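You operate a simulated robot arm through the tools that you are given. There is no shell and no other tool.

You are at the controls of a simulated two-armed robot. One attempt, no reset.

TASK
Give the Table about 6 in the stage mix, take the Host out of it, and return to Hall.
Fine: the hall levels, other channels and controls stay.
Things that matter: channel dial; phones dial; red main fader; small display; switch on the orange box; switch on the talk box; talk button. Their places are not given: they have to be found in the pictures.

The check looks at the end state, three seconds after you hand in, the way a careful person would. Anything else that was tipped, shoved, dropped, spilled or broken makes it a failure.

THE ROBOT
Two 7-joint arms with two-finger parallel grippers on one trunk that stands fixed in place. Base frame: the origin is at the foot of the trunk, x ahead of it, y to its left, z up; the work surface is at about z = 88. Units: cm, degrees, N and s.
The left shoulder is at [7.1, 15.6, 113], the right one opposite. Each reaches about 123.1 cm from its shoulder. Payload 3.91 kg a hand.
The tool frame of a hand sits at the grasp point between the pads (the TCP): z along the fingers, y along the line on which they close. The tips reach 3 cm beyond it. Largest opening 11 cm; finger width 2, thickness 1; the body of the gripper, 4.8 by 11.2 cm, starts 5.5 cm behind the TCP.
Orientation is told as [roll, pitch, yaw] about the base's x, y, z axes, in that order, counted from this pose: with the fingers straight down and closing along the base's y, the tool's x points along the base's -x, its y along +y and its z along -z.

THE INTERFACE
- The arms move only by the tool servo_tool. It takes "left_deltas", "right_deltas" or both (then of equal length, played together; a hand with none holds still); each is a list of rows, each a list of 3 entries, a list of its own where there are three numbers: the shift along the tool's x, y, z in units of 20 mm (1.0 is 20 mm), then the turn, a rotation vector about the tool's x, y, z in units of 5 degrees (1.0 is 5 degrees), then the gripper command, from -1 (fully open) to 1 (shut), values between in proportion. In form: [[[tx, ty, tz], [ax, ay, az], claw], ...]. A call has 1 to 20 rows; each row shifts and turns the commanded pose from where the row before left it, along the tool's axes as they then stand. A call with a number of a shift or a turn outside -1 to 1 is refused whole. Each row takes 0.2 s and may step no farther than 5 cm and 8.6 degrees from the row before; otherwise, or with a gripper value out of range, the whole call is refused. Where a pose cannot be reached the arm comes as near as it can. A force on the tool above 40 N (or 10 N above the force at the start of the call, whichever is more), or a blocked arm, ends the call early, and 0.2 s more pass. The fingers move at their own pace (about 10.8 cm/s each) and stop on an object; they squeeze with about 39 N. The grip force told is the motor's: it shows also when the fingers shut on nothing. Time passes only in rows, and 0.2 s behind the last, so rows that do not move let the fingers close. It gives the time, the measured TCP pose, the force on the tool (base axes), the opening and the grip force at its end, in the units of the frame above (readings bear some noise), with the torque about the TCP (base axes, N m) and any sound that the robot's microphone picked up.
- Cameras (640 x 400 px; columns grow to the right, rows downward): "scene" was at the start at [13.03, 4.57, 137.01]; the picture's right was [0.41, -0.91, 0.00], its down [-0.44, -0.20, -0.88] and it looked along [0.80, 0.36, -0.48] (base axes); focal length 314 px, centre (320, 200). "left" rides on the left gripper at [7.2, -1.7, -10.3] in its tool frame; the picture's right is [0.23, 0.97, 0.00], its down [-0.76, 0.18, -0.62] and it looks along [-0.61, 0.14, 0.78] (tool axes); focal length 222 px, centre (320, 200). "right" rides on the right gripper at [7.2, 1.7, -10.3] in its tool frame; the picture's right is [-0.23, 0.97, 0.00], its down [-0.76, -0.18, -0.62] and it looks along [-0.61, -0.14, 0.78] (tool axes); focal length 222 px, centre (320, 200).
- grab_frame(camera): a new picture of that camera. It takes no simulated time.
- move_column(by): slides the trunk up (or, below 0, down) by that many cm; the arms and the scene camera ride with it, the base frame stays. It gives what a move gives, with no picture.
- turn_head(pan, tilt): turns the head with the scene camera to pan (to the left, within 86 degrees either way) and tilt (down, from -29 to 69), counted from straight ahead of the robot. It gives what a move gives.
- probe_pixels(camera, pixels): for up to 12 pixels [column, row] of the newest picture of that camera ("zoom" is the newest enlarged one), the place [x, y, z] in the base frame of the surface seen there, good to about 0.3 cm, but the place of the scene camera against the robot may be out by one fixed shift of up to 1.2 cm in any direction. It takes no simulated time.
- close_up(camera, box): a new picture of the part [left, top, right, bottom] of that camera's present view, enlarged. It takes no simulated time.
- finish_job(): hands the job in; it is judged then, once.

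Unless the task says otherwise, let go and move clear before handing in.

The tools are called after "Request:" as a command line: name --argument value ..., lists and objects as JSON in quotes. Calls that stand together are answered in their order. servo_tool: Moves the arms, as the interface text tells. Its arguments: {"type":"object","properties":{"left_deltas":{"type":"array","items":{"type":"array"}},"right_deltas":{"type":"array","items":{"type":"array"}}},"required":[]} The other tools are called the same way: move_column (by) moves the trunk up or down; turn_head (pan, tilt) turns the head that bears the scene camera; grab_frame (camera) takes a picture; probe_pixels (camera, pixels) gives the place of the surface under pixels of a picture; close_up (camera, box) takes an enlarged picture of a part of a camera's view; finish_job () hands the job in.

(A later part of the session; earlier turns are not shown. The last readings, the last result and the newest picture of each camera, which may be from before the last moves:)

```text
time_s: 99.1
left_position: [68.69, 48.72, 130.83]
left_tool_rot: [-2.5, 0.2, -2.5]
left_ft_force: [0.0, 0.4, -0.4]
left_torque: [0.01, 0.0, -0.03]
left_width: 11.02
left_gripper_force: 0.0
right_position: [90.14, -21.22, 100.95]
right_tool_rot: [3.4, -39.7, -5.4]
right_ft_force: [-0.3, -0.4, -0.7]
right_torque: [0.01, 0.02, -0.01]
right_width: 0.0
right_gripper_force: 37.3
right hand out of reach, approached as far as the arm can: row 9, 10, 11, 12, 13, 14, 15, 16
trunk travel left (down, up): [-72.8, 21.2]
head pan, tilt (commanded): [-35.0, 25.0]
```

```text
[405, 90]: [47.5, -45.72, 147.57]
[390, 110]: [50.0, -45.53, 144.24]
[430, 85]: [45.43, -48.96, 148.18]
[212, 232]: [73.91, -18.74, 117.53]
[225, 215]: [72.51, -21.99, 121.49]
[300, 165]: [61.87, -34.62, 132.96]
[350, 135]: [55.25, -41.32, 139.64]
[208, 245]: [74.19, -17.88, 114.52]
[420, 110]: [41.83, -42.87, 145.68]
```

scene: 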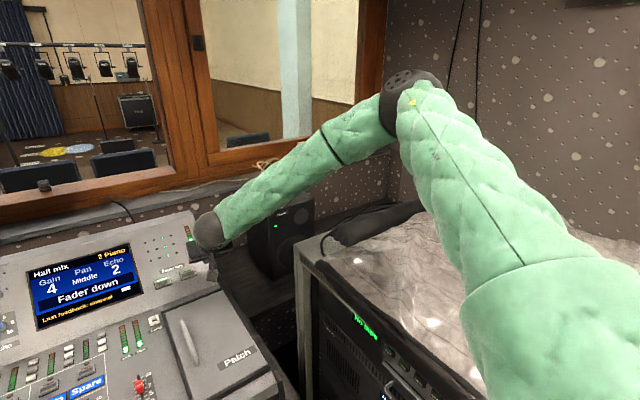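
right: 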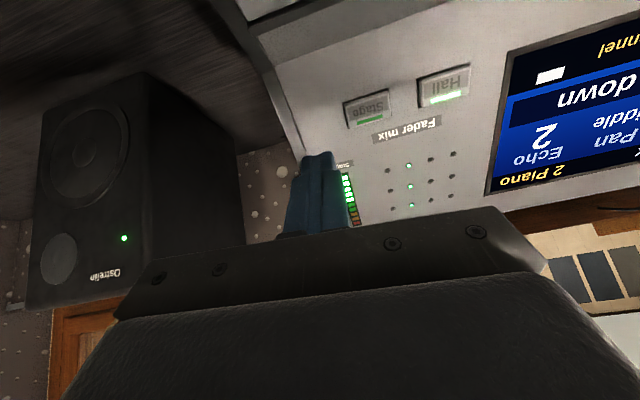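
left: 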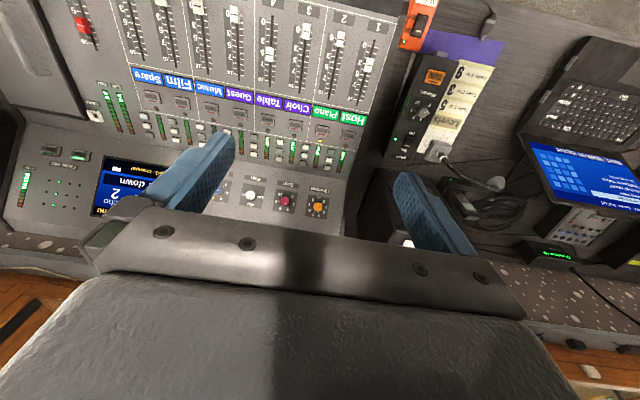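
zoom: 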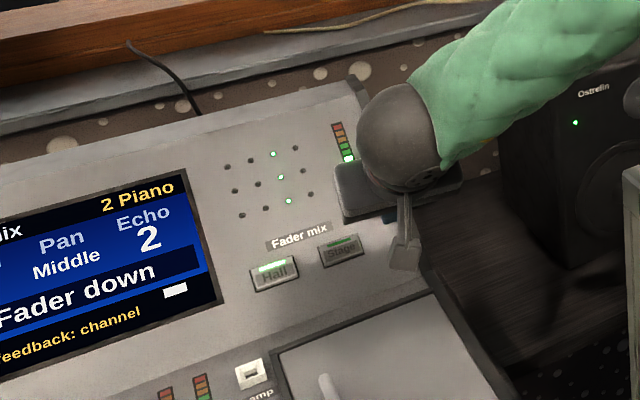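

The geometry makes it clear: the shoulder can't bring the elbow further inward, so the wrist must stay a bit outside and the trunk should be lower. I'll back the right hand off, then lower the column by 10 cm and approach again with the hand yawed left and pitched more.

Request:
servo_tool --right_deltas '[[[-0.11, 0.01, -0.36], [0, 0, 0], 1], [[-0.22, 0.02, -0.73], [0, 0, 0], 1], [[-0.22, 0.02, -0.73], [0, 0, 0], 1], [[-0.22, 0.02, -0.73], [0, 0, 0], 1], [[-0.22, 0.02, -0.73], [0, 0, 0], 1], [[-0.22, 0.02, -0.73], [0, 0, 0], 1], [[-0.22, 0.02, -0.73], [0, 0, 0], 1], [[-0.22, 0.02, -0.73], [0, 0, 0], 1], [[-0.22, 0.02, -0.73], [0, 0, 0], 1], [[-0.22, 0.02, -0.73], [0, 0, 0], 1], [[-0.11, 0.01, -0.36], [0, 0, 0], 1]]'

Request:
servo_tool --right_deltas '[[[0, 0, 0], [0, 0, -0.4], 1], [[0, 0, 0], [0, 0, -0.8], 1], [[0, 0, 0], [0, 0, -0.8], 1], [[0, 0, 0], [0, 0, -0.8], 1], [[0, 0, 0], [0, 0, -0.8], 1], [[0, 0, 0], [0, 0, -0.8], 1], [[0, 0, 0], [0, 0, -0.4], 1]]'

Request:
grab_frame --camera "scene"

```text
time_s: 101.5
left_position: [68.51, 48.83, 130.88]
left_tool_rot: [-2.5, 0.2, -2.6]
left_ft_force: [-0.5, -0.1, 0.2]
left_torque: [0.01, -0.01, -0.03]
left_width: 11.01
left_gripper_force: 0.0
right_position: [84.12, -21.23, 115.1]
right_tool_rot: [3.3, -39.8, -5.3]
right_ft_force: [0.5, -1.0, 0.1]
right_torque: [0.0, -0.01, -0.02]
right_width: 0.0
right_gripper_force: 37.4
trunk travel left (down, up): [-72.8, 21.2]
head pan, tilt (commanded): [-35.0, 25.0]
```

```text
time_s: 103.1
left_position: [68.61, 48.79, 130.85]
left_tool_rot: [-2.5, 0.2, -2.5]
left_ft_force: [0.1, -0.9, 1.2]
left_torque: [0.04, 0.02, -0.03]
left_width: 11.0
left_gripper_force: 0.0
right_position: [84.05, -21.16, 115.04]
right_tool_rot: [-16.1, -37.1, 25.4]
right_ft_force: [0.0, 0.6, 0.4]
right_torque: [0.0, 0.01, 0.01]
right_width: 0.0
right_gripper_force: 37.3
trunk travel left (down, up): [-72.8, 21.2]
head pan, tilt (commanded): [-35.0, 25.0]
```

```text
taken
```

scene: 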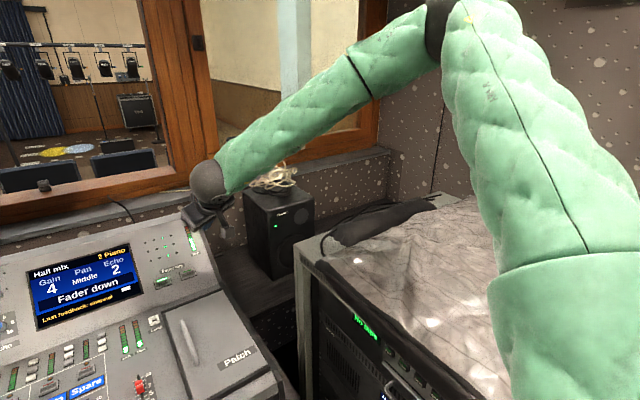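

Now I'll tilt the hand so the fingers point slightly inward and more forward, then lower the column by 10 cm. The hand stays about 12 cm above the desk.

Request:
servo_tool --right_deltas '[[[0, 0, 0], [-0.3, -0.26, 0], 1], [[0, 0, 0], [-0.62, -0.52, 0], 1], [[0, 0, 0], [-0.62, -0.52, 0], 1], [[0, 0, 0], [-0.62, -0.52, 0], 1], [[0, 0, 0], [-0.62, -0.52, 0], 1], [[0, 0, 0], [-0.3, -0.26, 0], 1]]'

Request:
move_column --by -5

Request:
move_column --by -5

Request:
grab_frame --camera "scene"

Request:
grab_frame --camera "right"

```text
time_s: 104.5
left_position: [68.55, 48.85, 130.92]
left_tool_rot: [-2.4, 0.2, -2.4]
left_ft_force: [-0.3, -1.0, 0.1]
left_torque: [0.03, 0.04, -0.02]
left_width: 10.99
left_gripper_force: 0.2
right_position: [84.07, -21.23, 114.89]
right_tool_rot: [-2.4, -50.0, 28.1]
right_ft_force: [-0.6, -0.7, 0.3]
right_torque: [-0.04, -0.01, -0.01]
right_width: 0.0
right_gripper_force: 37.6
trunk travel left (down, up): [-72.8, 21.2]
head pan, tilt (commanded): [-35.0, 25.0]
```

```text
time_s: 105.4
left_position: [68.56, 48.85, 126.05]
left_tool_rot: [-2.4, 0.2, -2.5]
left_ft_force: [0.3, 0.3, 0.9]
left_torque: [0.0, 0.0, -0.01]
left_width: 10.99
left_gripper_force: 0.1
right_position: [84.13, -21.14, 109.99]
right_tool_rot: [-2.4, -50.0, 28.1]
right_ft_force: [-0.5, 0.6, 0.1]
right_torque: [0.02, 0.0, -0.01]
right_width: 0.0
right_gripper_force: 38.2
trunk travel left (down, up): [-67.8, 26.2]
head pan, tilt (commanded): [-35.0, 25.0]
```

```text
time_s: 106.3
left_position: [68.51, 48.75, 120.96]
left_tool_rot: [-2.5, 0.1, -2.5]
left_ft_force: [-0.5, -0.8, 0.1]
left_torque: [-0.03, 0.0, 0.01]
left_width: 11.01
left_gripper_force: 0.1
right_position: [84.1, -21.19, 105.04]
right_tool_rot: [-2.4, -49.9, 28.2]
right_ft_force: [-0.8, -0.1, 0.0]
right_torque: [0.01, 0.04, -0.02]
right_width: 0.0
right_gripper_force: 37.6
trunk travel left (down, up): [-62.8, 31.2]
head pan, tilt (commanded): [-35.0, 25.0]
```

```text
taken
```

scene: 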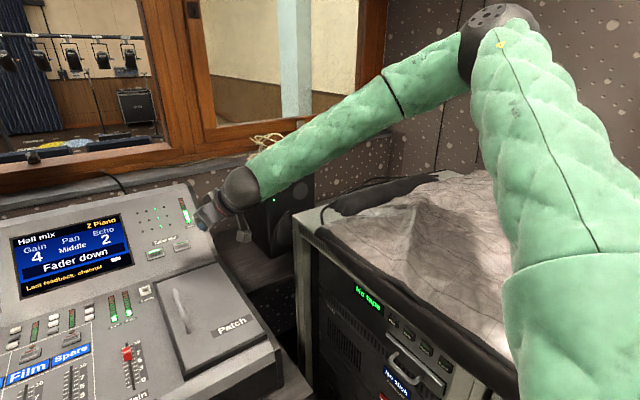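

```text
taken
```

right: 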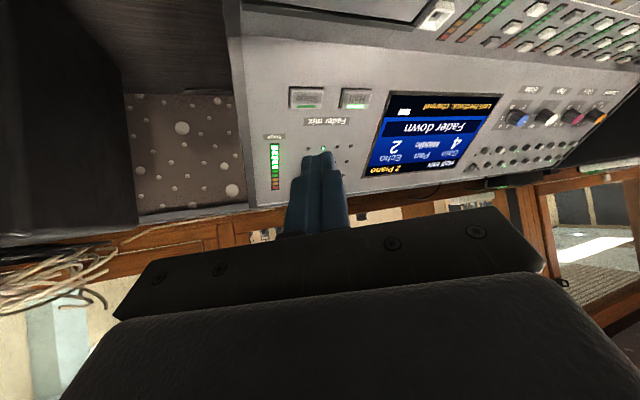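

The elbow is high and clear, and the new posture puts the fingers at (0.70,0.32,-0.64). I'll advance to about 2.5 cm in front of Stage.

Request:
servo_tool --right_deltas '[[[0.01, -0.03, 0.35], [0, 0, 0], 1], [[0.014, -0.067, 0.7], [0, 0, 0], 1], [[0.014, -0.067, 0.7], [0, 0, 0], 1], [[0.014, -0.067, 0.7], [0, 0, 0], 1], [[0.014, -0.067, 0.7], [0, 0, 0], 1], [[0.014, -0.067, 0.7], [0, 0, 0], 1], [[0.014, -0.067, 0.7], [0, 0, 0], 1], [[0.014, -0.067, 0.7], [0, 0, 0], 1], [[0.014, -0.067, 0.7], [0, 0, 0], 1], [[0.014, -0.067, 0.7], [0, 0, 0], 1], [[0.01, -0.03, 0.35], [0, 0, 0], 1]]'

Request:
grab_frame --camera "right"

Request:
close_up --camera "scene" --box '[80, 160, 280, 300]'

```text
time_s: 108.7
left_position: [68.6, 48.77, 120.93]
left_tool_rot: [-2.5, 0.2, -2.5]
left_ft_force: [0.2, 0.4, -0.3]
left_torque: [0.04, 0.03, -0.03]
left_width: 10.99
left_gripper_force: 0.1
right_position: [94.28, -17.97, 95.81]
right_tool_rot: [-2.5, -50.0, 28.2]
right_ft_force: [0.4, 0.2, 0.3]
right_torque: [0.02, 0.01, 0.01]
right_width: 0.03
right_gripper_force: 37.2
trunk travel left (down, up): [-62.8, 31.2]
head pan, tilt (commanded): [-35.0, 25.0]
```

```text
taken
```

right: 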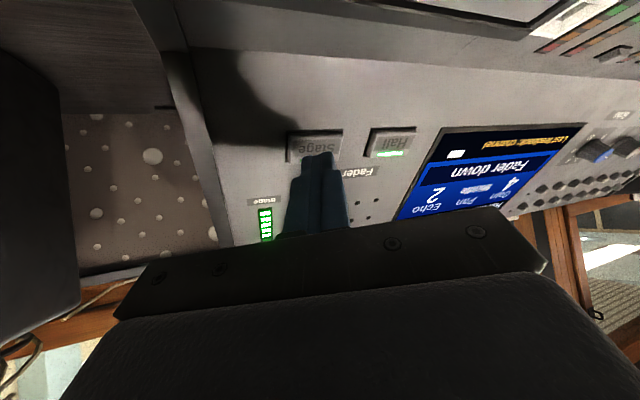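

```text
2.86 times, centred on (180, 230) of scene
```

zoom: 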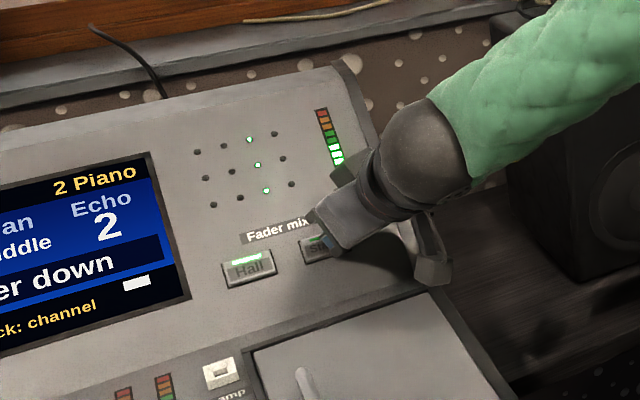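

The fingertip is right over the Stage button, about 2 cm off, with zero force. I'll advance gently and look for contact force or a click.

Request:
servo_tool --right_deltas '[[[0, 0, 0.21], [0, 0, 0], 1], [[0, 0, 0.21], [0, 0, 0], 1], [[0, 0, 0.21], [0, 0, 0], 1], [[0, 0, 0.21], [0, 0, 0], 1], [[0.03, -0.04, 0.12], [0, 0, 0], 1]]'

Request:
close_up --camera "scene" --box '[0, 160, 240, 330]'

```text
time_s: 109.9
left_position: [68.71, 48.85, 120.93]
left_tool_rot: [-2.4, 0.2, -2.5]
left_ft_force: [0.6, -0.9, 1.0]
left_torque: [-0.02, 0.04, 0.03]
left_width: 10.98
left_gripper_force: 0.1
right_position: [95.22, -17.64, 94.73]
right_tool_rot: [-2.5, -50.0, 28.2]
right_ft_force: [-0.6, 0.6, -0.7]
right_torque: [-0.02, -0.06, -0.02]
right_width: 0.01
right_gripper_force: 38.5
right hand out of reach, approached as far as the arm can: row 5
trunk travel left (down, up): [-62.8, 31.2]
head pan, tilt (commanded): [-35.0, 25.0]
```

```text
2.35 times, centred on (120, 245) of scene
```

zoom: 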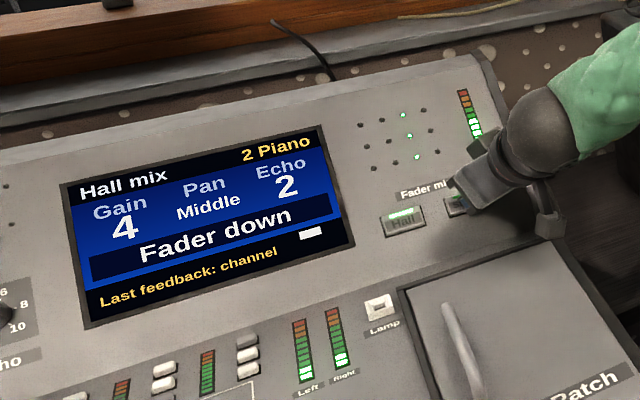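

No contact yet (tip about 0.8 cm off the button), and the arm is near its inward limit. I'll press with a slightly outward direction so it stays reachable; the tip will still land on the button.

Request:
servo_tool --right_deltas '[[[0.05, -0.08, 0.12], [0, 0, 0], 1], [[0.05, -0.08, 0.12], [0, 0, 0], 1], [[0.05, -0.08, 0.12], [0, 0, 0], 1]]'

Request:
close_up --camera "scene" --box '[0, 160, 240, 330]'

```text
time_s: 110.7
left_position: [68.64, 48.89, 120.88]
left_tool_rot: [-2.5, 0.2, -2.5]
left_ft_force: [-0.6, 0.4, 0.4]
left_torque: [0.02, 0.0, 0.04]
left_width: 11.02
left_gripper_force: 0.1
right_position: [95.43, -18.23, 94.55]
right_tool_rot: [-2.4, -49.9, 28.2]
right_ft_force: [-0.2, 0.3, 0.4]
right_torque: [0.01, 0.01, 0.0]
right_width: 0.0
right_gripper_force: 38.1
right hand out of reach, approached as far as the arm can: row 2
trunk travel left (down, up): [-62.8, 31.2]
head pan, tilt (commanded): [-35.0, 25.0]
```

```text
2.35 times, centred on (120, 245) of scene
```

zoom: 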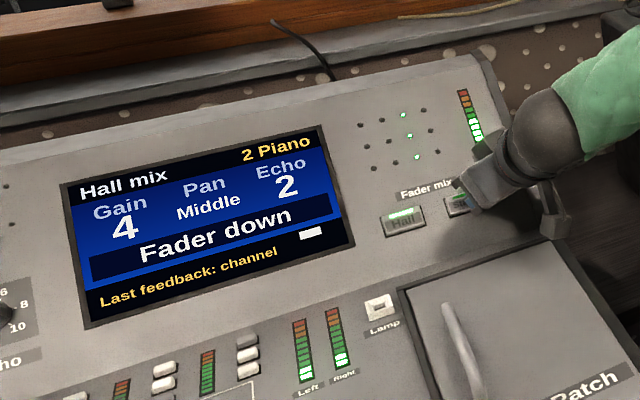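

Still no contact, and the arm sits at the limit because the elbow is high relative to the shoulder. Lowering the trunk while keeping the hand height will bring the elbow toward level and give slack. I'll back the hand off and up first.

Request:
servo_tool --right_deltas '[[[-0.11, 0, -0.45], [0, 0, 0], 1], [[-0.23, -0.01, -0.89], [0, 0, 0], 1], [[-0.23, -0.01, -0.89], [0, 0, 0], 1], [[-0.23, -0.01, -0.89], [0, 0, 0], 1], [[-0.23, -0.01, -0.89], [0, 0, 0], 1], [[-0.23, -0.01, -0.89], [0, 0, 0], 1], [[-0.23, -0.01, -0.89], [0, 0, 0], 1], [[-0.23, -0.01, -0.89], [0, 0, 0], 1], [[-0.23, -0.01, -0.89], [0, 0, 0], 1], [[-0.23, -0.01, -0.89], [0, 0, 0], 1], [[-0.11, 0, -0.45], [0, 0, 0], 1]]'

Request:
grab_frame --camera "scene"

```text
time_s: 113.1
left_position: [68.63, 48.84, 120.79]
left_tool_rot: [-2.5, 0.1, -2.4]
left_ft_force: [-1.2, 0.7, 0.5]
left_torque: [0.03, 0.01, 0.01]
left_width: 11.03
left_gripper_force: 0.1
right_position: [86.0, -22.82, 109.37]
right_tool_rot: [-2.5, -49.9, 28.2]
right_ft_force: [-0.2, -1.3, -0.2]
right_torque: [0.01, 0.04, 0.01]
right_width: 0.0
right_gripper_force: 37.9
trunk travel left (down, up): [-62.8, 31.2]
head pan, tilt (commanded): [-35.0, 25.0]
```

```text
taken
```

scene: 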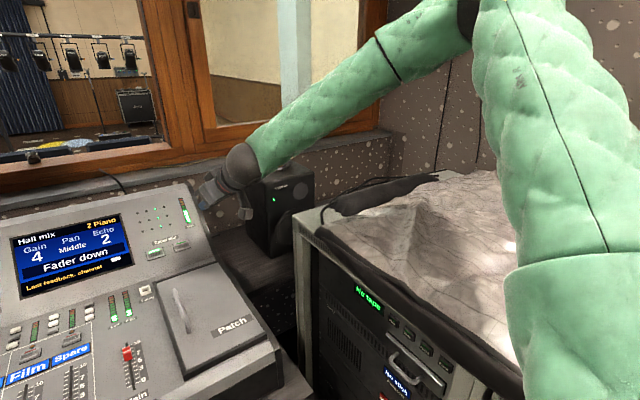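

Clear. Now I'll lower the column by 12 cm in two steps. The hand ends at about z 97, over the flat area in front of the panel, and the left hand at about z 109.

Request:
move_column --by -6

Request:
move_column --by -6

Request:
grab_frame --camera "scene"

Request:
grab_frame --camera "right"

Request:
grab_frame --camera "left"

```text
time_s: 114.1
left_position: [68.64, 48.87, 114.94]
left_tool_rot: [-2.5, 0.3, -2.5]
left_ft_force: [0.5, -0.3, -0.6]
left_torque: [0.02, -0.01, -0.01]
left_width: 10.98
left_gripper_force: 0.1
right_position: [86.03, -22.8, 103.43]
right_tool_rot: [-2.5, -50.0, 28.2]
right_ft_force: [0.4, 1.0, 1.2]
right_torque: [-0.01, -0.04, -0.03]
right_width: 0.0
right_gripper_force: 37.6
trunk travel left (down, up): [-56.8, 37.2]
head pan, tilt (commanded): [-35.0, 25.0]
```

```text
time_s: 115.1
left_position: [68.49, 48.84, 108.94]
left_tool_rot: [-2.5, 0.2, -2.5]
left_ft_force: [-0.2, 0.1, 0.5]
left_torque: [0.0, -0.02, 0.0]
left_width: 11.0
left_gripper_force: 0.0
right_position: [85.94, -22.83, 97.42]
right_tool_rot: [-2.5, -49.9, 28.2]
right_ft_force: [-0.3, 0.0, 0.2]
right_torque: [0.01, 0.0, 0.01]
right_width: 0.03
right_gripper_force: 37.7
trunk travel left (down, up): [-50.8, 43.2]
head pan, tilt (commanded): [-35.0, 25.0]
```

```text
taken
```

scene: 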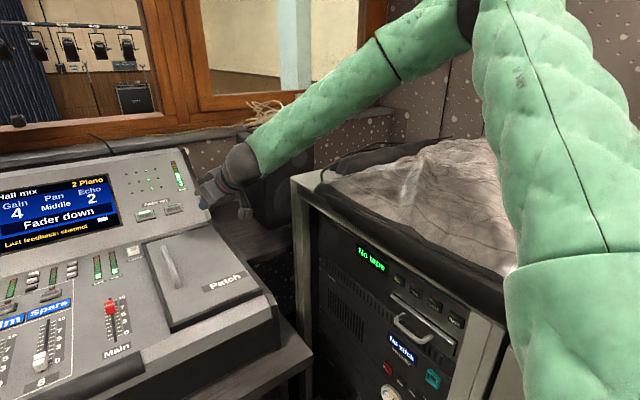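

```text
taken
```

right: 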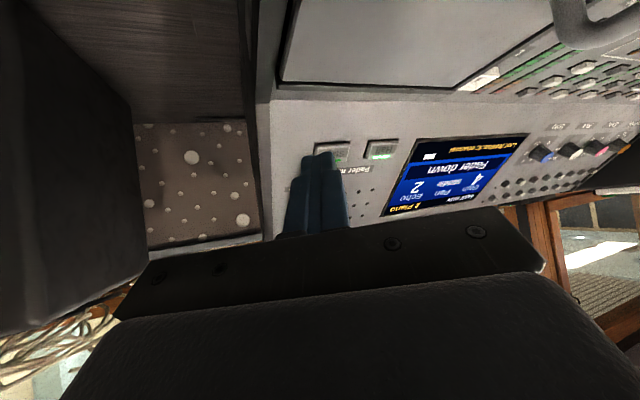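

```text
taken
```

left: 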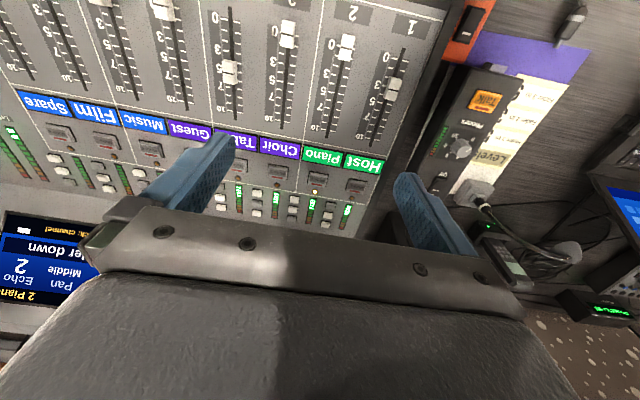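

The trunk is now slightly below its starting height, with the elbow still well above the blanket. I'll move the fingertip back to about 1.5 cm in front of Stage.

Request:
servo_tool --right_deltas '[[[-0.17, 0.04, 0.3], [0, 0, 0], 1], [[-0.33, 0.074, 0.587], [0, 0, 0], 1], [[-0.33, 0.074, 0.587], [0, 0, 0], 1], [[-0.33, 0.074, 0.587], [0, 0, 0], 1], [[-0.33, 0.074, 0.587], [0, 0, 0], 1], [[-0.33, 0.074, 0.587], [0, 0, 0], 1], [[-0.33, 0.074, 0.587], [0, 0, 0], 1], [[-0.33, 0.074, 0.587], [0, 0, 0], 1], [[-0.17, 0.04, 0.3], [0, 0, 0], 1]]'

Request:
grab_frame --camera "scene"

Request:
grab_frame --camera "right"

```text
time_s: 117.1
left_position: [68.69, 48.82, 108.92]
left_tool_rot: [-2.6, 0.2, -2.6]
left_ft_force: [0.7, 0.0, 0.2]
left_torque: [-0.01, 0.03, 0.0]
left_width: 11.02
left_gripper_force: 0.1
right_position: [94.97, -17.01, 95.29]
right_tool_rot: [-2.4, -49.9, 28.1]
right_ft_force: [-0.3, -0.4, -0.8]
right_torque: [0.0, -0.01, 0.0]
right_width: 0.01
right_gripper_force: 37.9
trunk travel left (down, up): [-50.8, 43.2]
head pan, tilt (commanded): [-35.0, 25.0]
```

```text
taken
```

scene: 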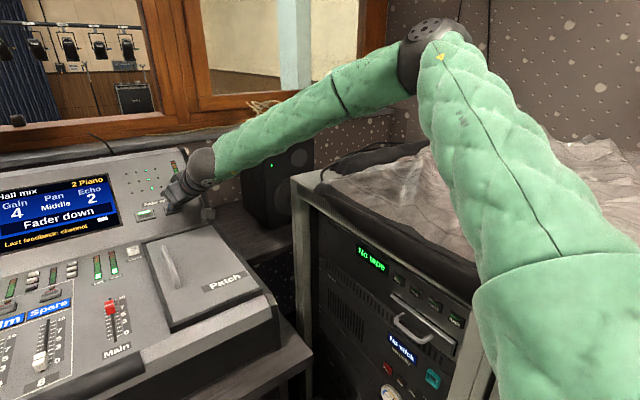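

```text
taken
```

right: 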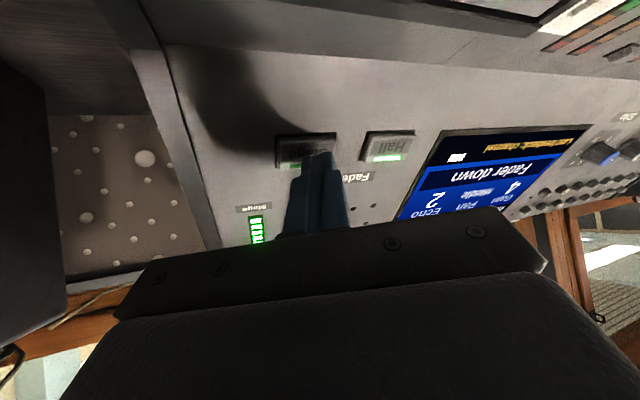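

No reach limit this time: the tip is 1.3 cm off the button. I'll press now along the panel's normal in 3 mm steps.

Request:
servo_tool --right_deltas '[[[0.03, -0.04, 0.14], [0, 0, 0], 1], [[0.03, -0.04, 0.14], [0, 0, 0], 1], [[0.03, -0.04, 0.14], [0, 0, 0], 1], [[0.03, -0.04, 0.14], [0, 0, 0], 1], [[0.03, -0.04, 0.14], [0, 0, 0], 1]]'

Request:
close_up --camera "scene" --box '[0, 140, 240, 290]'

```text
time_s: 118.3
left_position: [68.57, 48.78, 108.93]
left_tool_rot: [-2.4, 0.0, -2.5]
left_ft_force: [0.5, 0.5, -0.1]
left_torque: [0.02, 0.0, 0.01]
left_width: 11.01
left_gripper_force: 0.0
right_position: [95.83, -16.96, 94.25]
right_tool_rot: [-2.5, -49.9, 28.1]
right_ft_force: [-3.4, 0.3, 4.0]
right_torque: [-0.04, -0.01, -0.01]
right_width: 0.03
right_gripper_force: 37.3
trunk travel left (down, up): [-50.8, 43.2]
head pan, tilt (commanded): [-35.0, 25.0]
heard: click
```

```text
2.67 times, centred on (120, 215) of scene
```

zoom: 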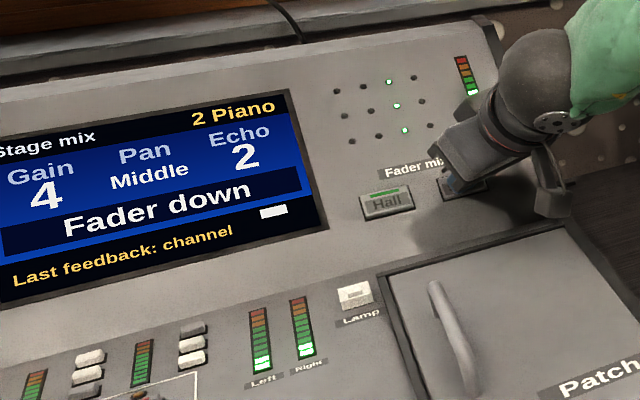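

A click was heard and the display now reads "Stage mix". I'll lift the finger off the button and look at where the faders are now.

Request:
servo_tool --right_deltas '[[[-0.04, 0.05, -0.19], [0, 0, 0], 1], [[-0.08, 0.1, -0.38], [0, 0, 0], 1], [[-0.08, 0.1, -0.38], [0, 0, 0], 1], [[-0.08, 0.1, -0.38], [0, 0, 0], 1], [[-0.08, 0.1, -0.38], [0, 0, 0], 1], [[0, 0, 0], [0, 0, 0], 1]]'

Request:
turn_head --pan 20 --tilt 32

Request:
grab_frame --camera "scene"

Request:
grab_frame --camera "left"

Request:
close_up --camera "left" --box '[0, 0, 450, 210]'

```text
time_s: 119.7
left_position: [68.76, 48.8, 108.87]
left_tool_rot: [-2.5, 0.3, -2.5]
left_ft_force: [-0.6, -0.9, 1.3]
left_torque: [0.03, 0.01, -0.03]
left_width: 11.02
left_gripper_force: 0.0
right_position: [93.71, -17.15, 96.9]
right_tool_rot: [-2.4, -49.9, 28.2]
right_ft_force: [0.4, 0.9, -0.3]
right_torque: [0.01, 0.02, 0.02]
right_width: 0.02
right_gripper_force: 37.5
trunk travel left (down, up): [-50.8, 43.2]
head pan, tilt (commanded): [-35.0, 25.0]
```

```text
time_s: 121.0
left_position: [68.56, 48.83, 109.0]
left_tool_rot: [-2.5, 0.2, -2.5]
left_ft_force: [0.0, 0.1, 0.1]
left_torque: [-0.01, -0.01, 0.0]
left_width: 10.99
left_gripper_force: 0.1
right_position: [93.41, -17.2, 96.81]
right_tool_rot: [-2.6, -50.0, 28.2]
right_ft_force: [-0.1, 0.9, -1.1]
right_torque: [0.01, 0.01, 0.02]
right_width: 0.0
right_gripper_force: 37.9
trunk travel left (down, up): [-50.8, 43.2]
head pan, tilt (commanded): [20.0, 32.0]
```

```text
taken
```

scene: 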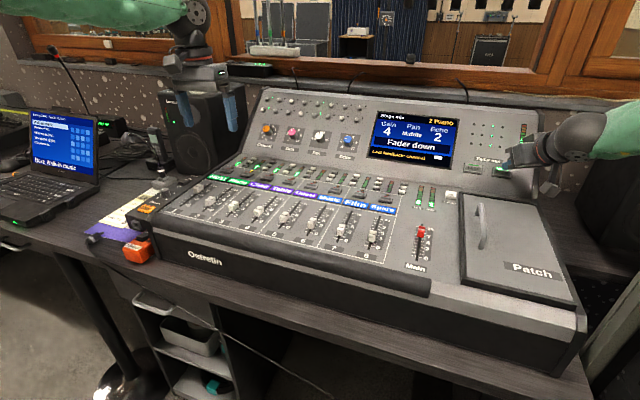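

```text
taken
```

left: 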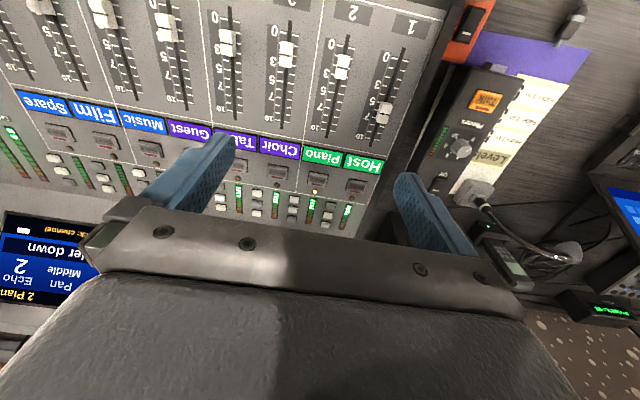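

```text
1.42 times, centred on (225, 105) of left
```

zoom: 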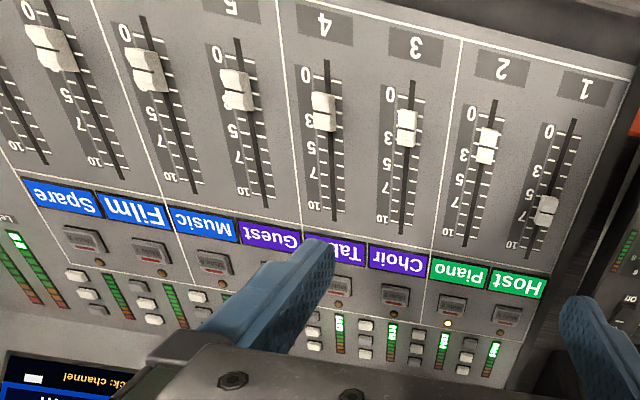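

The faders moved to the stage levels: Host is at about 7.5 and Table at about 2.5. I'll zoom in on those two strips to measure their scales.

Request:
close_up --camera "left" --box '[190, 0, 320, 140]'

Request:
close_up --camera "left" --box '[320, 0, 450, 170]'

Request:
close_up --camera "scene" --box '[180, 170, 320, 250]'

```text
2.86 times, centred on (255, 70) of left
```

zoom: 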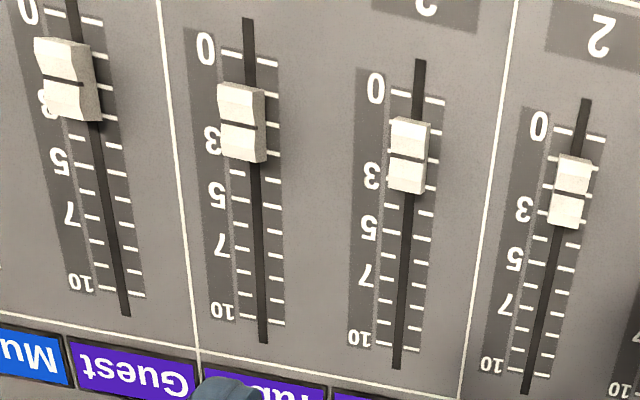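

```text
2.35 times, centred on (385, 85) of left
```

zoom: 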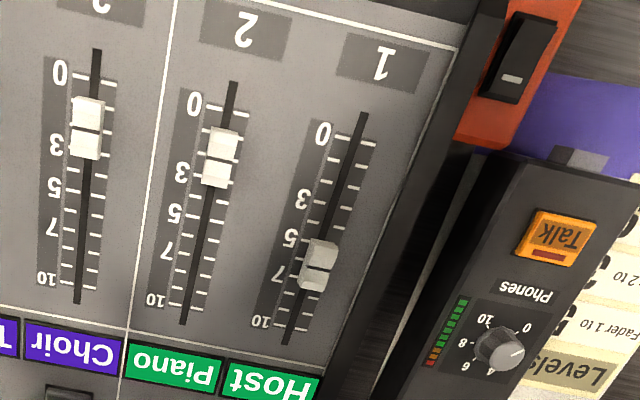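

```text
4.57 times, centred on (250, 210) of scene
```

zoom: 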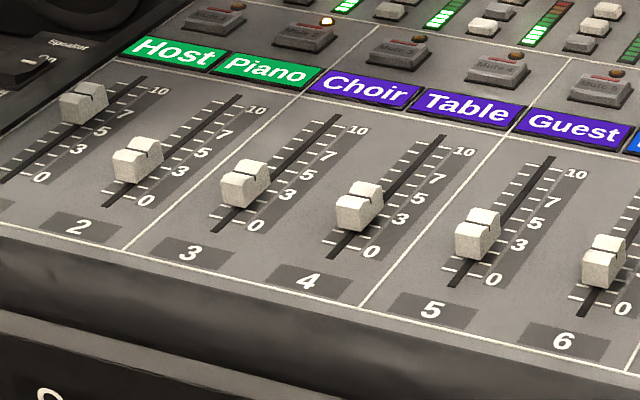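

Request:
probe_pixels --camera "left" --pixels '[[238, 22], [237, 112], [226, 48], [228, 38], [229, 57], [228, 44], [406, 62], [374, 139], [384, 113], [385, 106], [383, 121], [372, 148]]'

Request:
close_up --camera "left" --box '[205, 10, 255, 50]'

Request:
close_up --camera "left" --box '[205, 80, 265, 125]'

Request:
close_up --camera "left" --box '[350, 95, 420, 150]'

```text
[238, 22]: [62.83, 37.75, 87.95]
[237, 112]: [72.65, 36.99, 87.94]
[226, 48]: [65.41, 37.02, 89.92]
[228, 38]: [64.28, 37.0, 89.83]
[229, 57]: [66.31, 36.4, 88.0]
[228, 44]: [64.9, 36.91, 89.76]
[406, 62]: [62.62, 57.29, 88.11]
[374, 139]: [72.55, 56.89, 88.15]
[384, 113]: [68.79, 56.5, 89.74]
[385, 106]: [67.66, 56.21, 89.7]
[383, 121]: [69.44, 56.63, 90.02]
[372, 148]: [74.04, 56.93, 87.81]
```

```text
10.00 times, centred on (230, 30) of left
```

zoom: 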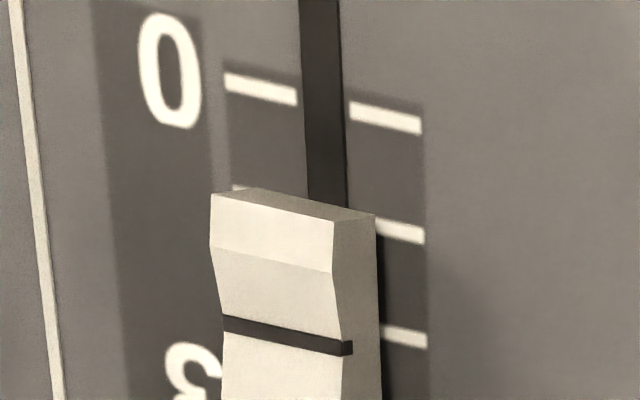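

```text
8.89 times, centred on (235, 102) of left
```

zoom: 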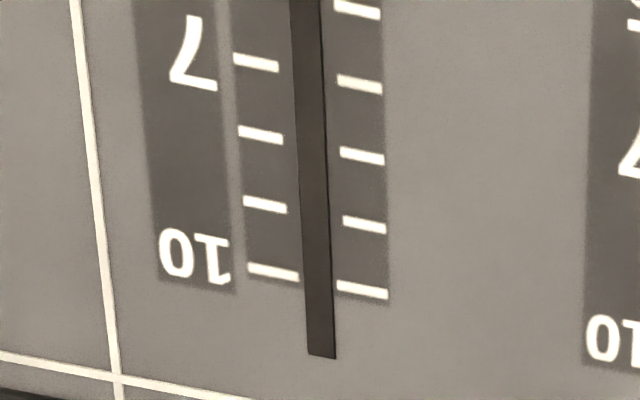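

```text
7.27 times, centred on (385, 122) of left
```

zoom: 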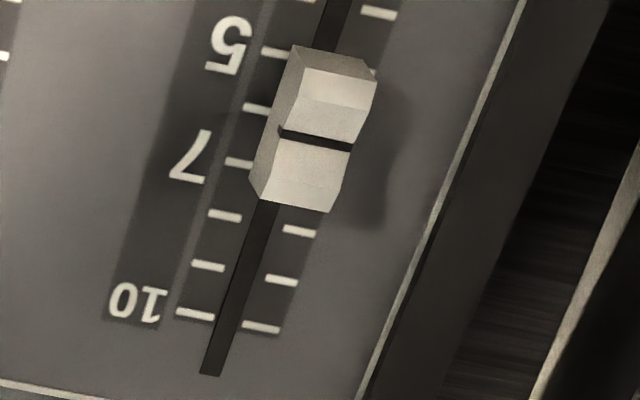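

The scales are linear: tick 0 is at x≈62.7 and tick 10 at x≈72.65. Table's cap is at x≈64.95 (level 2.2) and needs x≈68.7 for 6. Host's cap is at x≈68.8 and needs x≈62.7. I'll close the left fingers and bring them to the near side of the Table cap, still above it, so I can push it forward.

Request:
servo_tool --left_deltas '[[[0.15, -0.27, 0.22], [0, 0, 0], 1], [[0.305, -0.534, 0.434], [0, 0, 0], 1], [[0.305, -0.534, 0.434], [0, 0, 0], 1], [[0.305, -0.534, 0.434], [0, 0, 0], 1], [[0.305, -0.534, 0.434], [0, 0, 0], 1], [[0.305, -0.534, 0.434], [0, 0, 0], 1], [[0.305, -0.534, 0.434], [0, 0, 0], 1], [[0.305, -0.534, 0.434], [0, 0, 0], 1], [[0.305, -0.534, 0.434], [0, 0, 0], 1], [[0.305, -0.534, 0.434], [0, 0, 0], 1], [[0.305, -0.534, 0.434], [0, 0, 0], 1], [[0.15, -0.27, 0.22], [0, 0, 0], 1]]'

Request:
grab_frame --camera "scene"

Request:
grab_frame --camera "left"

```text
time_s: 123.6
left_position: [61.39, 36.95, 99.84]
left_tool_rot: [-2.4, 0.2, -2.5]
left_ft_force: [-0.8, 0.5, 0.8]
left_torque: [-0.02, -0.02, 0.0]
left_width: 0.02
left_gripper_force: 37.6
right_position: [93.56, -17.15, 96.97]
right_tool_rot: [-2.5, -49.9, 28.2]
right_ft_force: [0.2, 0.0, 0.5]
right_torque: [0.0, -0.03, 0.01]
right_width: 0.0
right_gripper_force: 37.6
trunk travel left (down, up): [-50.8, 43.2]
head pan, tilt (commanded): [20.0, 32.0]
```

```text
taken
```

scene: 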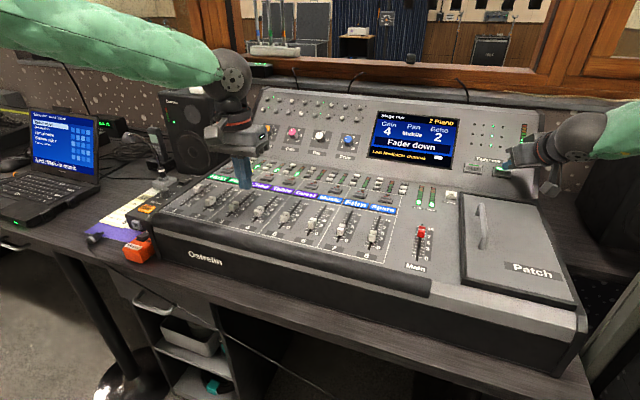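

```text
taken
```

left: 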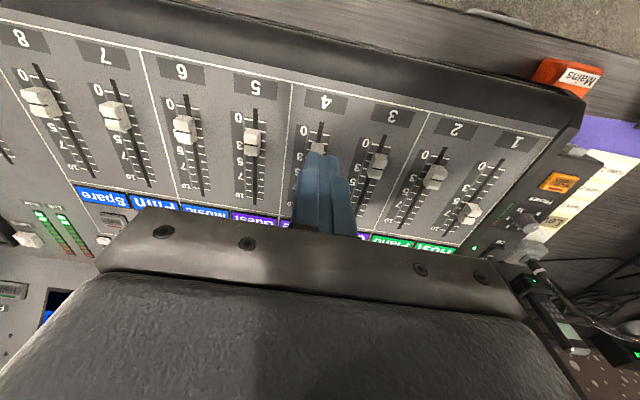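

The fingers are closed at (61.4,37.0,99.8), just on the near side of the Table cap. I'll double-check the cap position from this camera and then lower the fingertips to about 6 mm above the face.

Request:
probe_pixels --camera "left" --pixels '[[318, 146], [317, 150], [377, 163], [254, 141], [474, 212], [320, 128]]'

Request:
servo_tool --left_deltas '[[[0, 0.02, 0.3], [0, 0, 0], 1], [[0, 0.03, 0.6], [0, 0, 0], 1], [[0, 0.03, 0.6], [0, 0, 0], 1], [[0, 0.03, 0.6], [0, 0, 0], 1], [[0, 0.03, 0.6], [0, 0, 0], 1], [[0, 0.02, 0.5], [0, 0, 0], 1], [[0, 0.01, 0.3], [0, 0, 0], 1], [[0, 0.01, 0.3], [0, 0, 0], 1], [[0, 0, 0.2], [0, 0, 0], 1]]'

Request:
close_up --camera "scene" --box '[180, 150, 340, 270]'

Request:
grab_frame --camera "left"

```text
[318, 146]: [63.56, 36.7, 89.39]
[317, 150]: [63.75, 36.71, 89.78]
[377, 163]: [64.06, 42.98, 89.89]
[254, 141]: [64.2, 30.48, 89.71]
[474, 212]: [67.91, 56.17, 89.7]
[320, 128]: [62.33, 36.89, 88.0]
```

```text
time_s: 125.6
left_position: [61.33, 36.82, 91.88]
left_tool_rot: [-2.4, 0.3, -2.5]
left_ft_force: [-0.1, 0.0, -0.4]
left_torque: [-0.02, 0.0, 0.01]
left_width: 0.02
left_gripper_force: 37.5
right_position: [93.59, -17.12, 96.91]
right_tool_rot: [-2.5, -49.8, 28.1]
right_ft_force: [0.5, -0.3, -1.0]
right_torque: [-0.02, -0.04, -0.03]
right_width: 0.0
right_gripper_force: 37.5
trunk travel left (down, up): [-50.8, 43.2]
head pan, tilt (commanded): [20.0, 32.0]
```

```text
3.33 times, centred on (260, 210) of scene
```

zoom: 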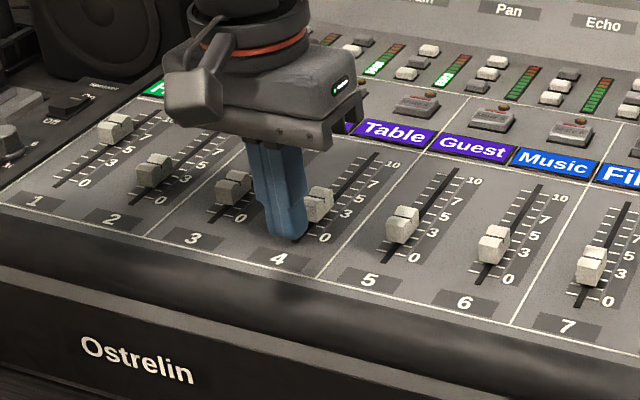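

```text
taken
```

left: 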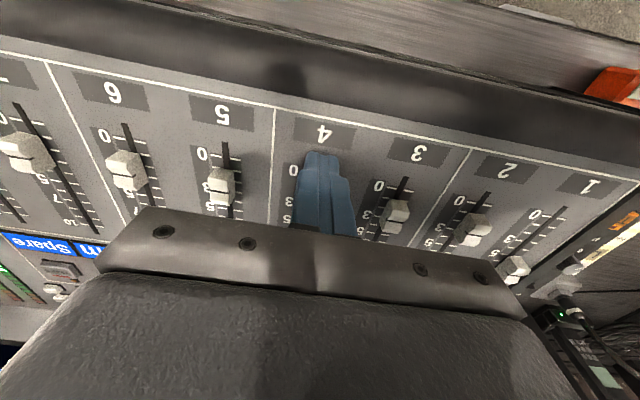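

The closed fingers are right behind the Table cap with no contact force. I'll push it forward slowly by 4.8 cm of hand travel and then check the level.

Request:
servo_tool --left_deltas '[[[-0.24, 0.01, 0], [0, 0, 0], 1], [[-0.24, 0.01, 0], [0, 0, 0], 1], [[-0.24, 0.01, 0], [0, 0, 0], 1], [[-0.24, 0.01, 0], [0, 0, 0], 1], [[-0.24, 0.01, 0], [0, 0, 0], 1], [[-0.24, 0.01, 0], [0, 0, 0], 1], [[-0.24, 0.01, 0], [0, 0, 0], 1], [[-0.24, 0.01, 0], [0, 0, 0], 1], [[-0.24, 0.01, 0], [0, 0, 0], 1], [[-0.24, 0.01, 0], [0, 0, 0], 1]]'

Request:
close_up --camera "scene" --box '[180, 150, 340, 270]'

```text
time_s: 127.8
left_position: [66.23, 36.88, 91.81]
left_tool_rot: [-2.4, 0.2, -2.6]
left_ft_force: [-0.3, -0.2, -0.4]
left_torque: [0.01, 0.01, 0.03]
left_width: 0.0
left_gripper_force: 37.5
right_position: [93.55, -17.16, 96.84]
right_tool_rot: [-2.4, -49.9, 28.3]
right_ft_force: [-0.2, 0.3, 0.2]
right_torque: [-0.03, 0.01, -0.02]
right_width: 0.0
right_gripper_force: 38.0
trunk travel left (down, up): [-50.8, 43.2]
head pan, tilt (commanded): [20.0, 32.0]
```

```text
3.33 times, centred on (260, 210) of scene
```

zoom: 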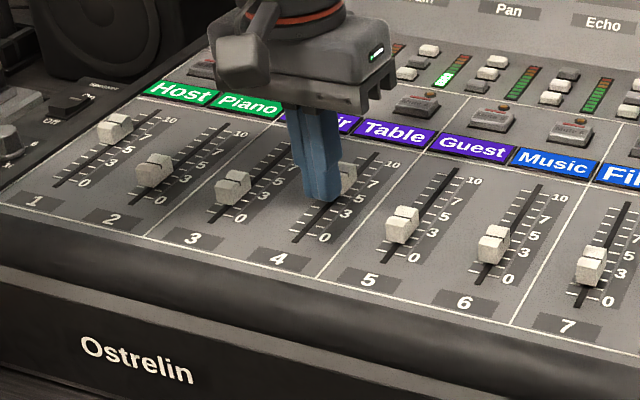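

The cap moved along with the fingers. I'll back off and rise to read its position.

Request:
servo_tool --left_deltas '[[[0.3, 0, 0], [0, 0, 0], 1], [[0.5, 0, 0], [0, 0, 0], 1], [[0.2, 0, -0.3], [0, 0, 0], 1], [[0, 0, -0.7], [0, 0, 0], 1], [[0, 0, -0.7], [0, 0, 0], 1], [[0, 0, -0.7], [0, 0, 0], 1], [[0, 0, -0.7], [0, 0, 0], 1], [[0, 0, -0.4], [0, 0, 0], 1]]'

Request:
grab_frame --camera "left"

Request:
grab_frame --camera "scene"

Request:
close_up --camera "scene" --box '[225, 170, 325, 250]'

```text
time_s: 129.6
left_position: [64.14, 37.31, 98.83]
left_tool_rot: [-2.3, 0.2, -2.5]
left_ft_force: [-0.1, 0.9, 0.5]
left_torque: [-0.02, -0.02, -0.01]
left_width: 0.0
left_gripper_force: 37.4
right_position: [93.58, -17.16, 96.8]
right_tool_rot: [-2.5, -49.8, 28.2]
right_ft_force: [1.0, 0.7, 0.1]
right_torque: [0.01, -0.01, 0.0]
right_width: 0.02
right_gripper_force: 37.9
trunk travel left (down, up): [-50.8, 43.2]
head pan, tilt (commanded): [20.0, 32.0]
```

```text
taken
```

left: 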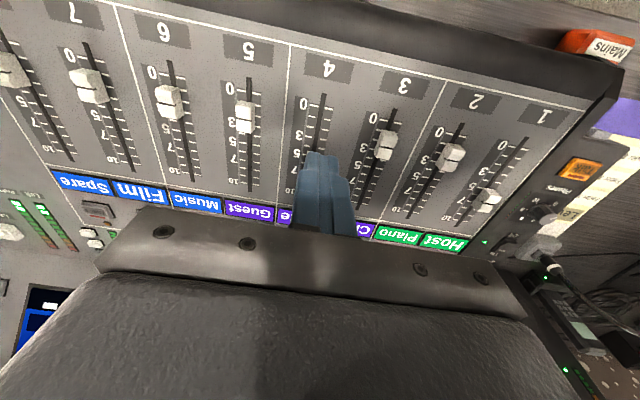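

```text
taken
```

scene: 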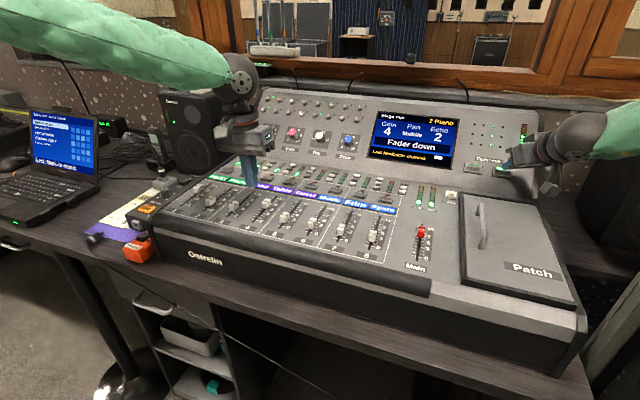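

```text
5.00 times, centred on (275, 210) of scene
```

zoom: 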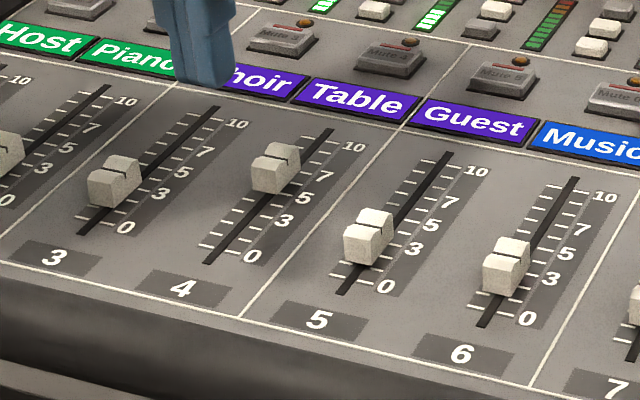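

From the scene close-up, the Table cap's line sits near the 6–7 area, though parallax matters. I'll probe the cap against the end ticks in the same picture.

Request:
probe_pixels --camera "zoom" --pixels '[[270, 161], [280, 160], [262, 155], [285, 165], [207, 264], [332, 129], [232, 258], [203, 244], [318, 138], [342, 152], [100, 175], [382, 222]]'

Request:
probe_pixels --camera "left" --pixels '[[312, 152], [308, 162], [322, 105], [385, 145], [245, 117]]'

```text
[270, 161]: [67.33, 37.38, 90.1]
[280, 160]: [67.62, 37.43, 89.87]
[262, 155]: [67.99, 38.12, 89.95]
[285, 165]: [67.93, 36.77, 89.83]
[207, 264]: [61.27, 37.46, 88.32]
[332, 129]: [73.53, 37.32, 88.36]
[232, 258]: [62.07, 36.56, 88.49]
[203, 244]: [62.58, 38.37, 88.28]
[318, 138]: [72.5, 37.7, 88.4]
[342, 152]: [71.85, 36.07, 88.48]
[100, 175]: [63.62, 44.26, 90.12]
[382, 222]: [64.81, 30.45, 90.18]
```

```text
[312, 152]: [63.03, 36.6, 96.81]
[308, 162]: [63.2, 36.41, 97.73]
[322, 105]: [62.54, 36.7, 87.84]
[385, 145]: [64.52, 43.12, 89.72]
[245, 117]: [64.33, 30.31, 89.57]
```

The scene estimate gives about level 5.2 but the noise matters. I'll shift the left hand sideways and up so its own camera can view the Table strip unobstructed.

Request:
servo_tool --left_deltas '[[[0, 0.3, -0.3], [0, 0, 0], 1], [[0, 0.6, -0.5], [0, 0, 0], 1], [[0, 0.6, -0.5], [0, 0, 0], 1], [[0, 0.6, -0.5], [0, 0, 0], 1], [[0, 0.6, -0.5], [0, 0, 0], 1], [[0, 0.6, -0.5], [0, 0, 0], 1], [[0, 0.6, -0.5], [0, 0, 0], 1], [[0, 0.3, -0.3], [0, 0, 0], 1]]'

Request:
grab_frame --camera "left"

Request:
close_up --camera "left" --box '[150, 40, 350, 180]'

```text
time_s: 131.4
left_position: [64.58, 46.0, 105.6]
left_tool_rot: [-2.5, 0.2, -2.5]
left_ft_force: [-0.8, -0.3, 0.1]
left_torque: [-0.01, 0.01, 0.0]
left_width: 0.0
left_gripper_force: 37.9
right_position: [93.52, -17.15, 96.79]
right_tool_rot: [-2.5, -50.0, 28.2]
right_ft_force: [-0.2, -0.8, -0.2]
right_torque: [0.02, -0.01, 0.0]
right_width: 0.0
right_gripper_force: 37.6
trunk travel left (down, up): [-50.8, 43.2]
head pan, tilt (commanded): [20.0, 32.0]
```

```text
taken
```

left: 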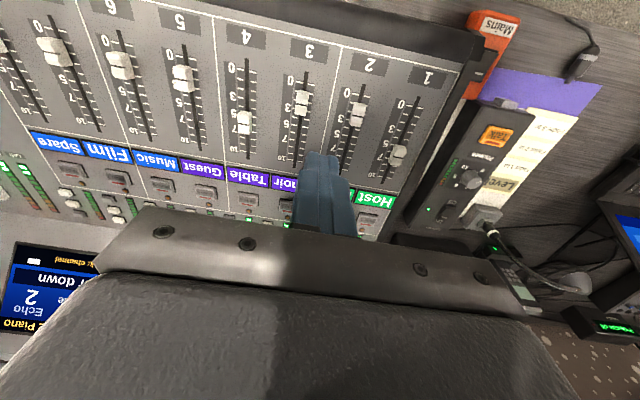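

```text
2.86 times, centred on (250, 110) of left
```

zoom: 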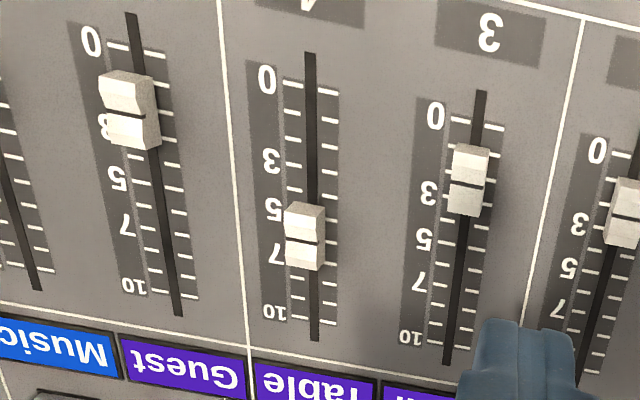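

Request:
close_up --camera "left" --box '[220, 55, 270, 165]'

Request:
probe_pixels --camera "left" --pixels '[[244, 123], [240, 122], [248, 124], [244, 116], [244, 131], [247, 59], [246, 157], [253, 71], [253, 152], [240, 151], [302, 102], [182, 78]]'

```text
3.64 times, centred on (245, 110) of left
```

zoom: 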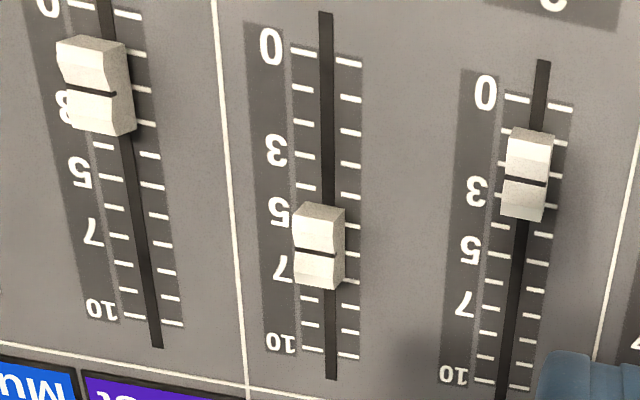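

```text
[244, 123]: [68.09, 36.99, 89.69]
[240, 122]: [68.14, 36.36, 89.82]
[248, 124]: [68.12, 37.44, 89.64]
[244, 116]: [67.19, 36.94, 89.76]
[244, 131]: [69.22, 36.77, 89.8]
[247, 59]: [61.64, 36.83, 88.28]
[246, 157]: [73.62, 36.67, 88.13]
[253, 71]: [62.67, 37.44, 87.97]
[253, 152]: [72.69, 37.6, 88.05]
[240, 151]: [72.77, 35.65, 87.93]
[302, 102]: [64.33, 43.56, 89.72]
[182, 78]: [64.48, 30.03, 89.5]
```

The camera reading gives Table at about 5.5 (line at x≈68.2 on a 62.65–72.65 scale). I'll go back behind the cap and nudge it another 0.5 cm.

Request:
servo_tool --left_deltas '[[[0, -0.3, 0.3], [0, 0, 0], 1], [[0, -0.6, 0.5], [0, 0, 0], 1], [[0, -0.6, 0.5], [0, 0, 0], 1], [[0, -0.6, 0.5], [0, 0, 0], 1], [[0, -0.6, 0.5], [0, 0, 0], 1], [[0, -0.6, 0.5], [0, 0, 0], 1], [[0, -0.6, 0.5], [0, 0, 0], 1], [[0, -0.3, 0.3], [0, 0, 0], 1], [[0, 0, 0.4], [0, 0, 0], 1], [[0, 0, 0.7], [0, 0, 0], 1], [[0, 0, 0.7], [0, 0, 0], 1], [[0, 0, 0.7], [0, 0, 0], 1], [[0, 0, 0.6], [0, 0, 0], 1], [[0, 0, 0.35], [0, 0, 0], 1]]'

Request:
close_up --camera "scene" --box '[200, 150, 340, 255]'

```text
time_s: 134.4
left_position: [64.33, 37.05, 91.92]
left_tool_rot: [-2.5, 0.1, -2.6]
left_ft_force: [0.4, 0.4, 0.5]
left_torque: [0.01, 0.0, -0.01]
left_width: 0.02
left_gripper_force: 37.9
right_position: [93.53, -17.15, 96.9]
right_tool_rot: [-2.5, -49.9, 28.2]
right_ft_force: [-1.3, 0.0, 0.2]
right_torque: [0.01, 0.04, -0.01]
right_width: 0.0
right_gripper_force: 38.0
trunk travel left (down, up): [-50.8, 43.2]
head pan, tilt (commanded): [20.0, 32.0]
```

```text
3.81 times, centred on (270, 202) of scene
```

zoom: 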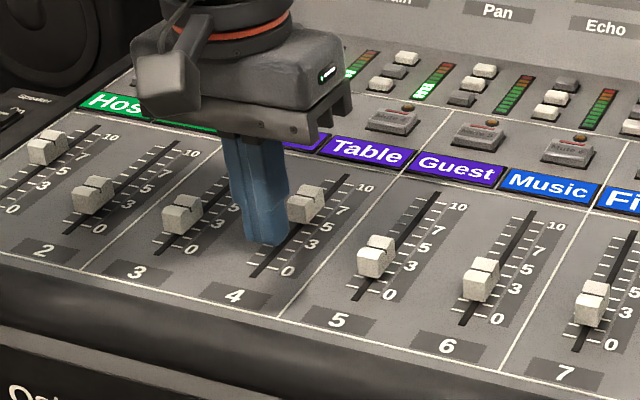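

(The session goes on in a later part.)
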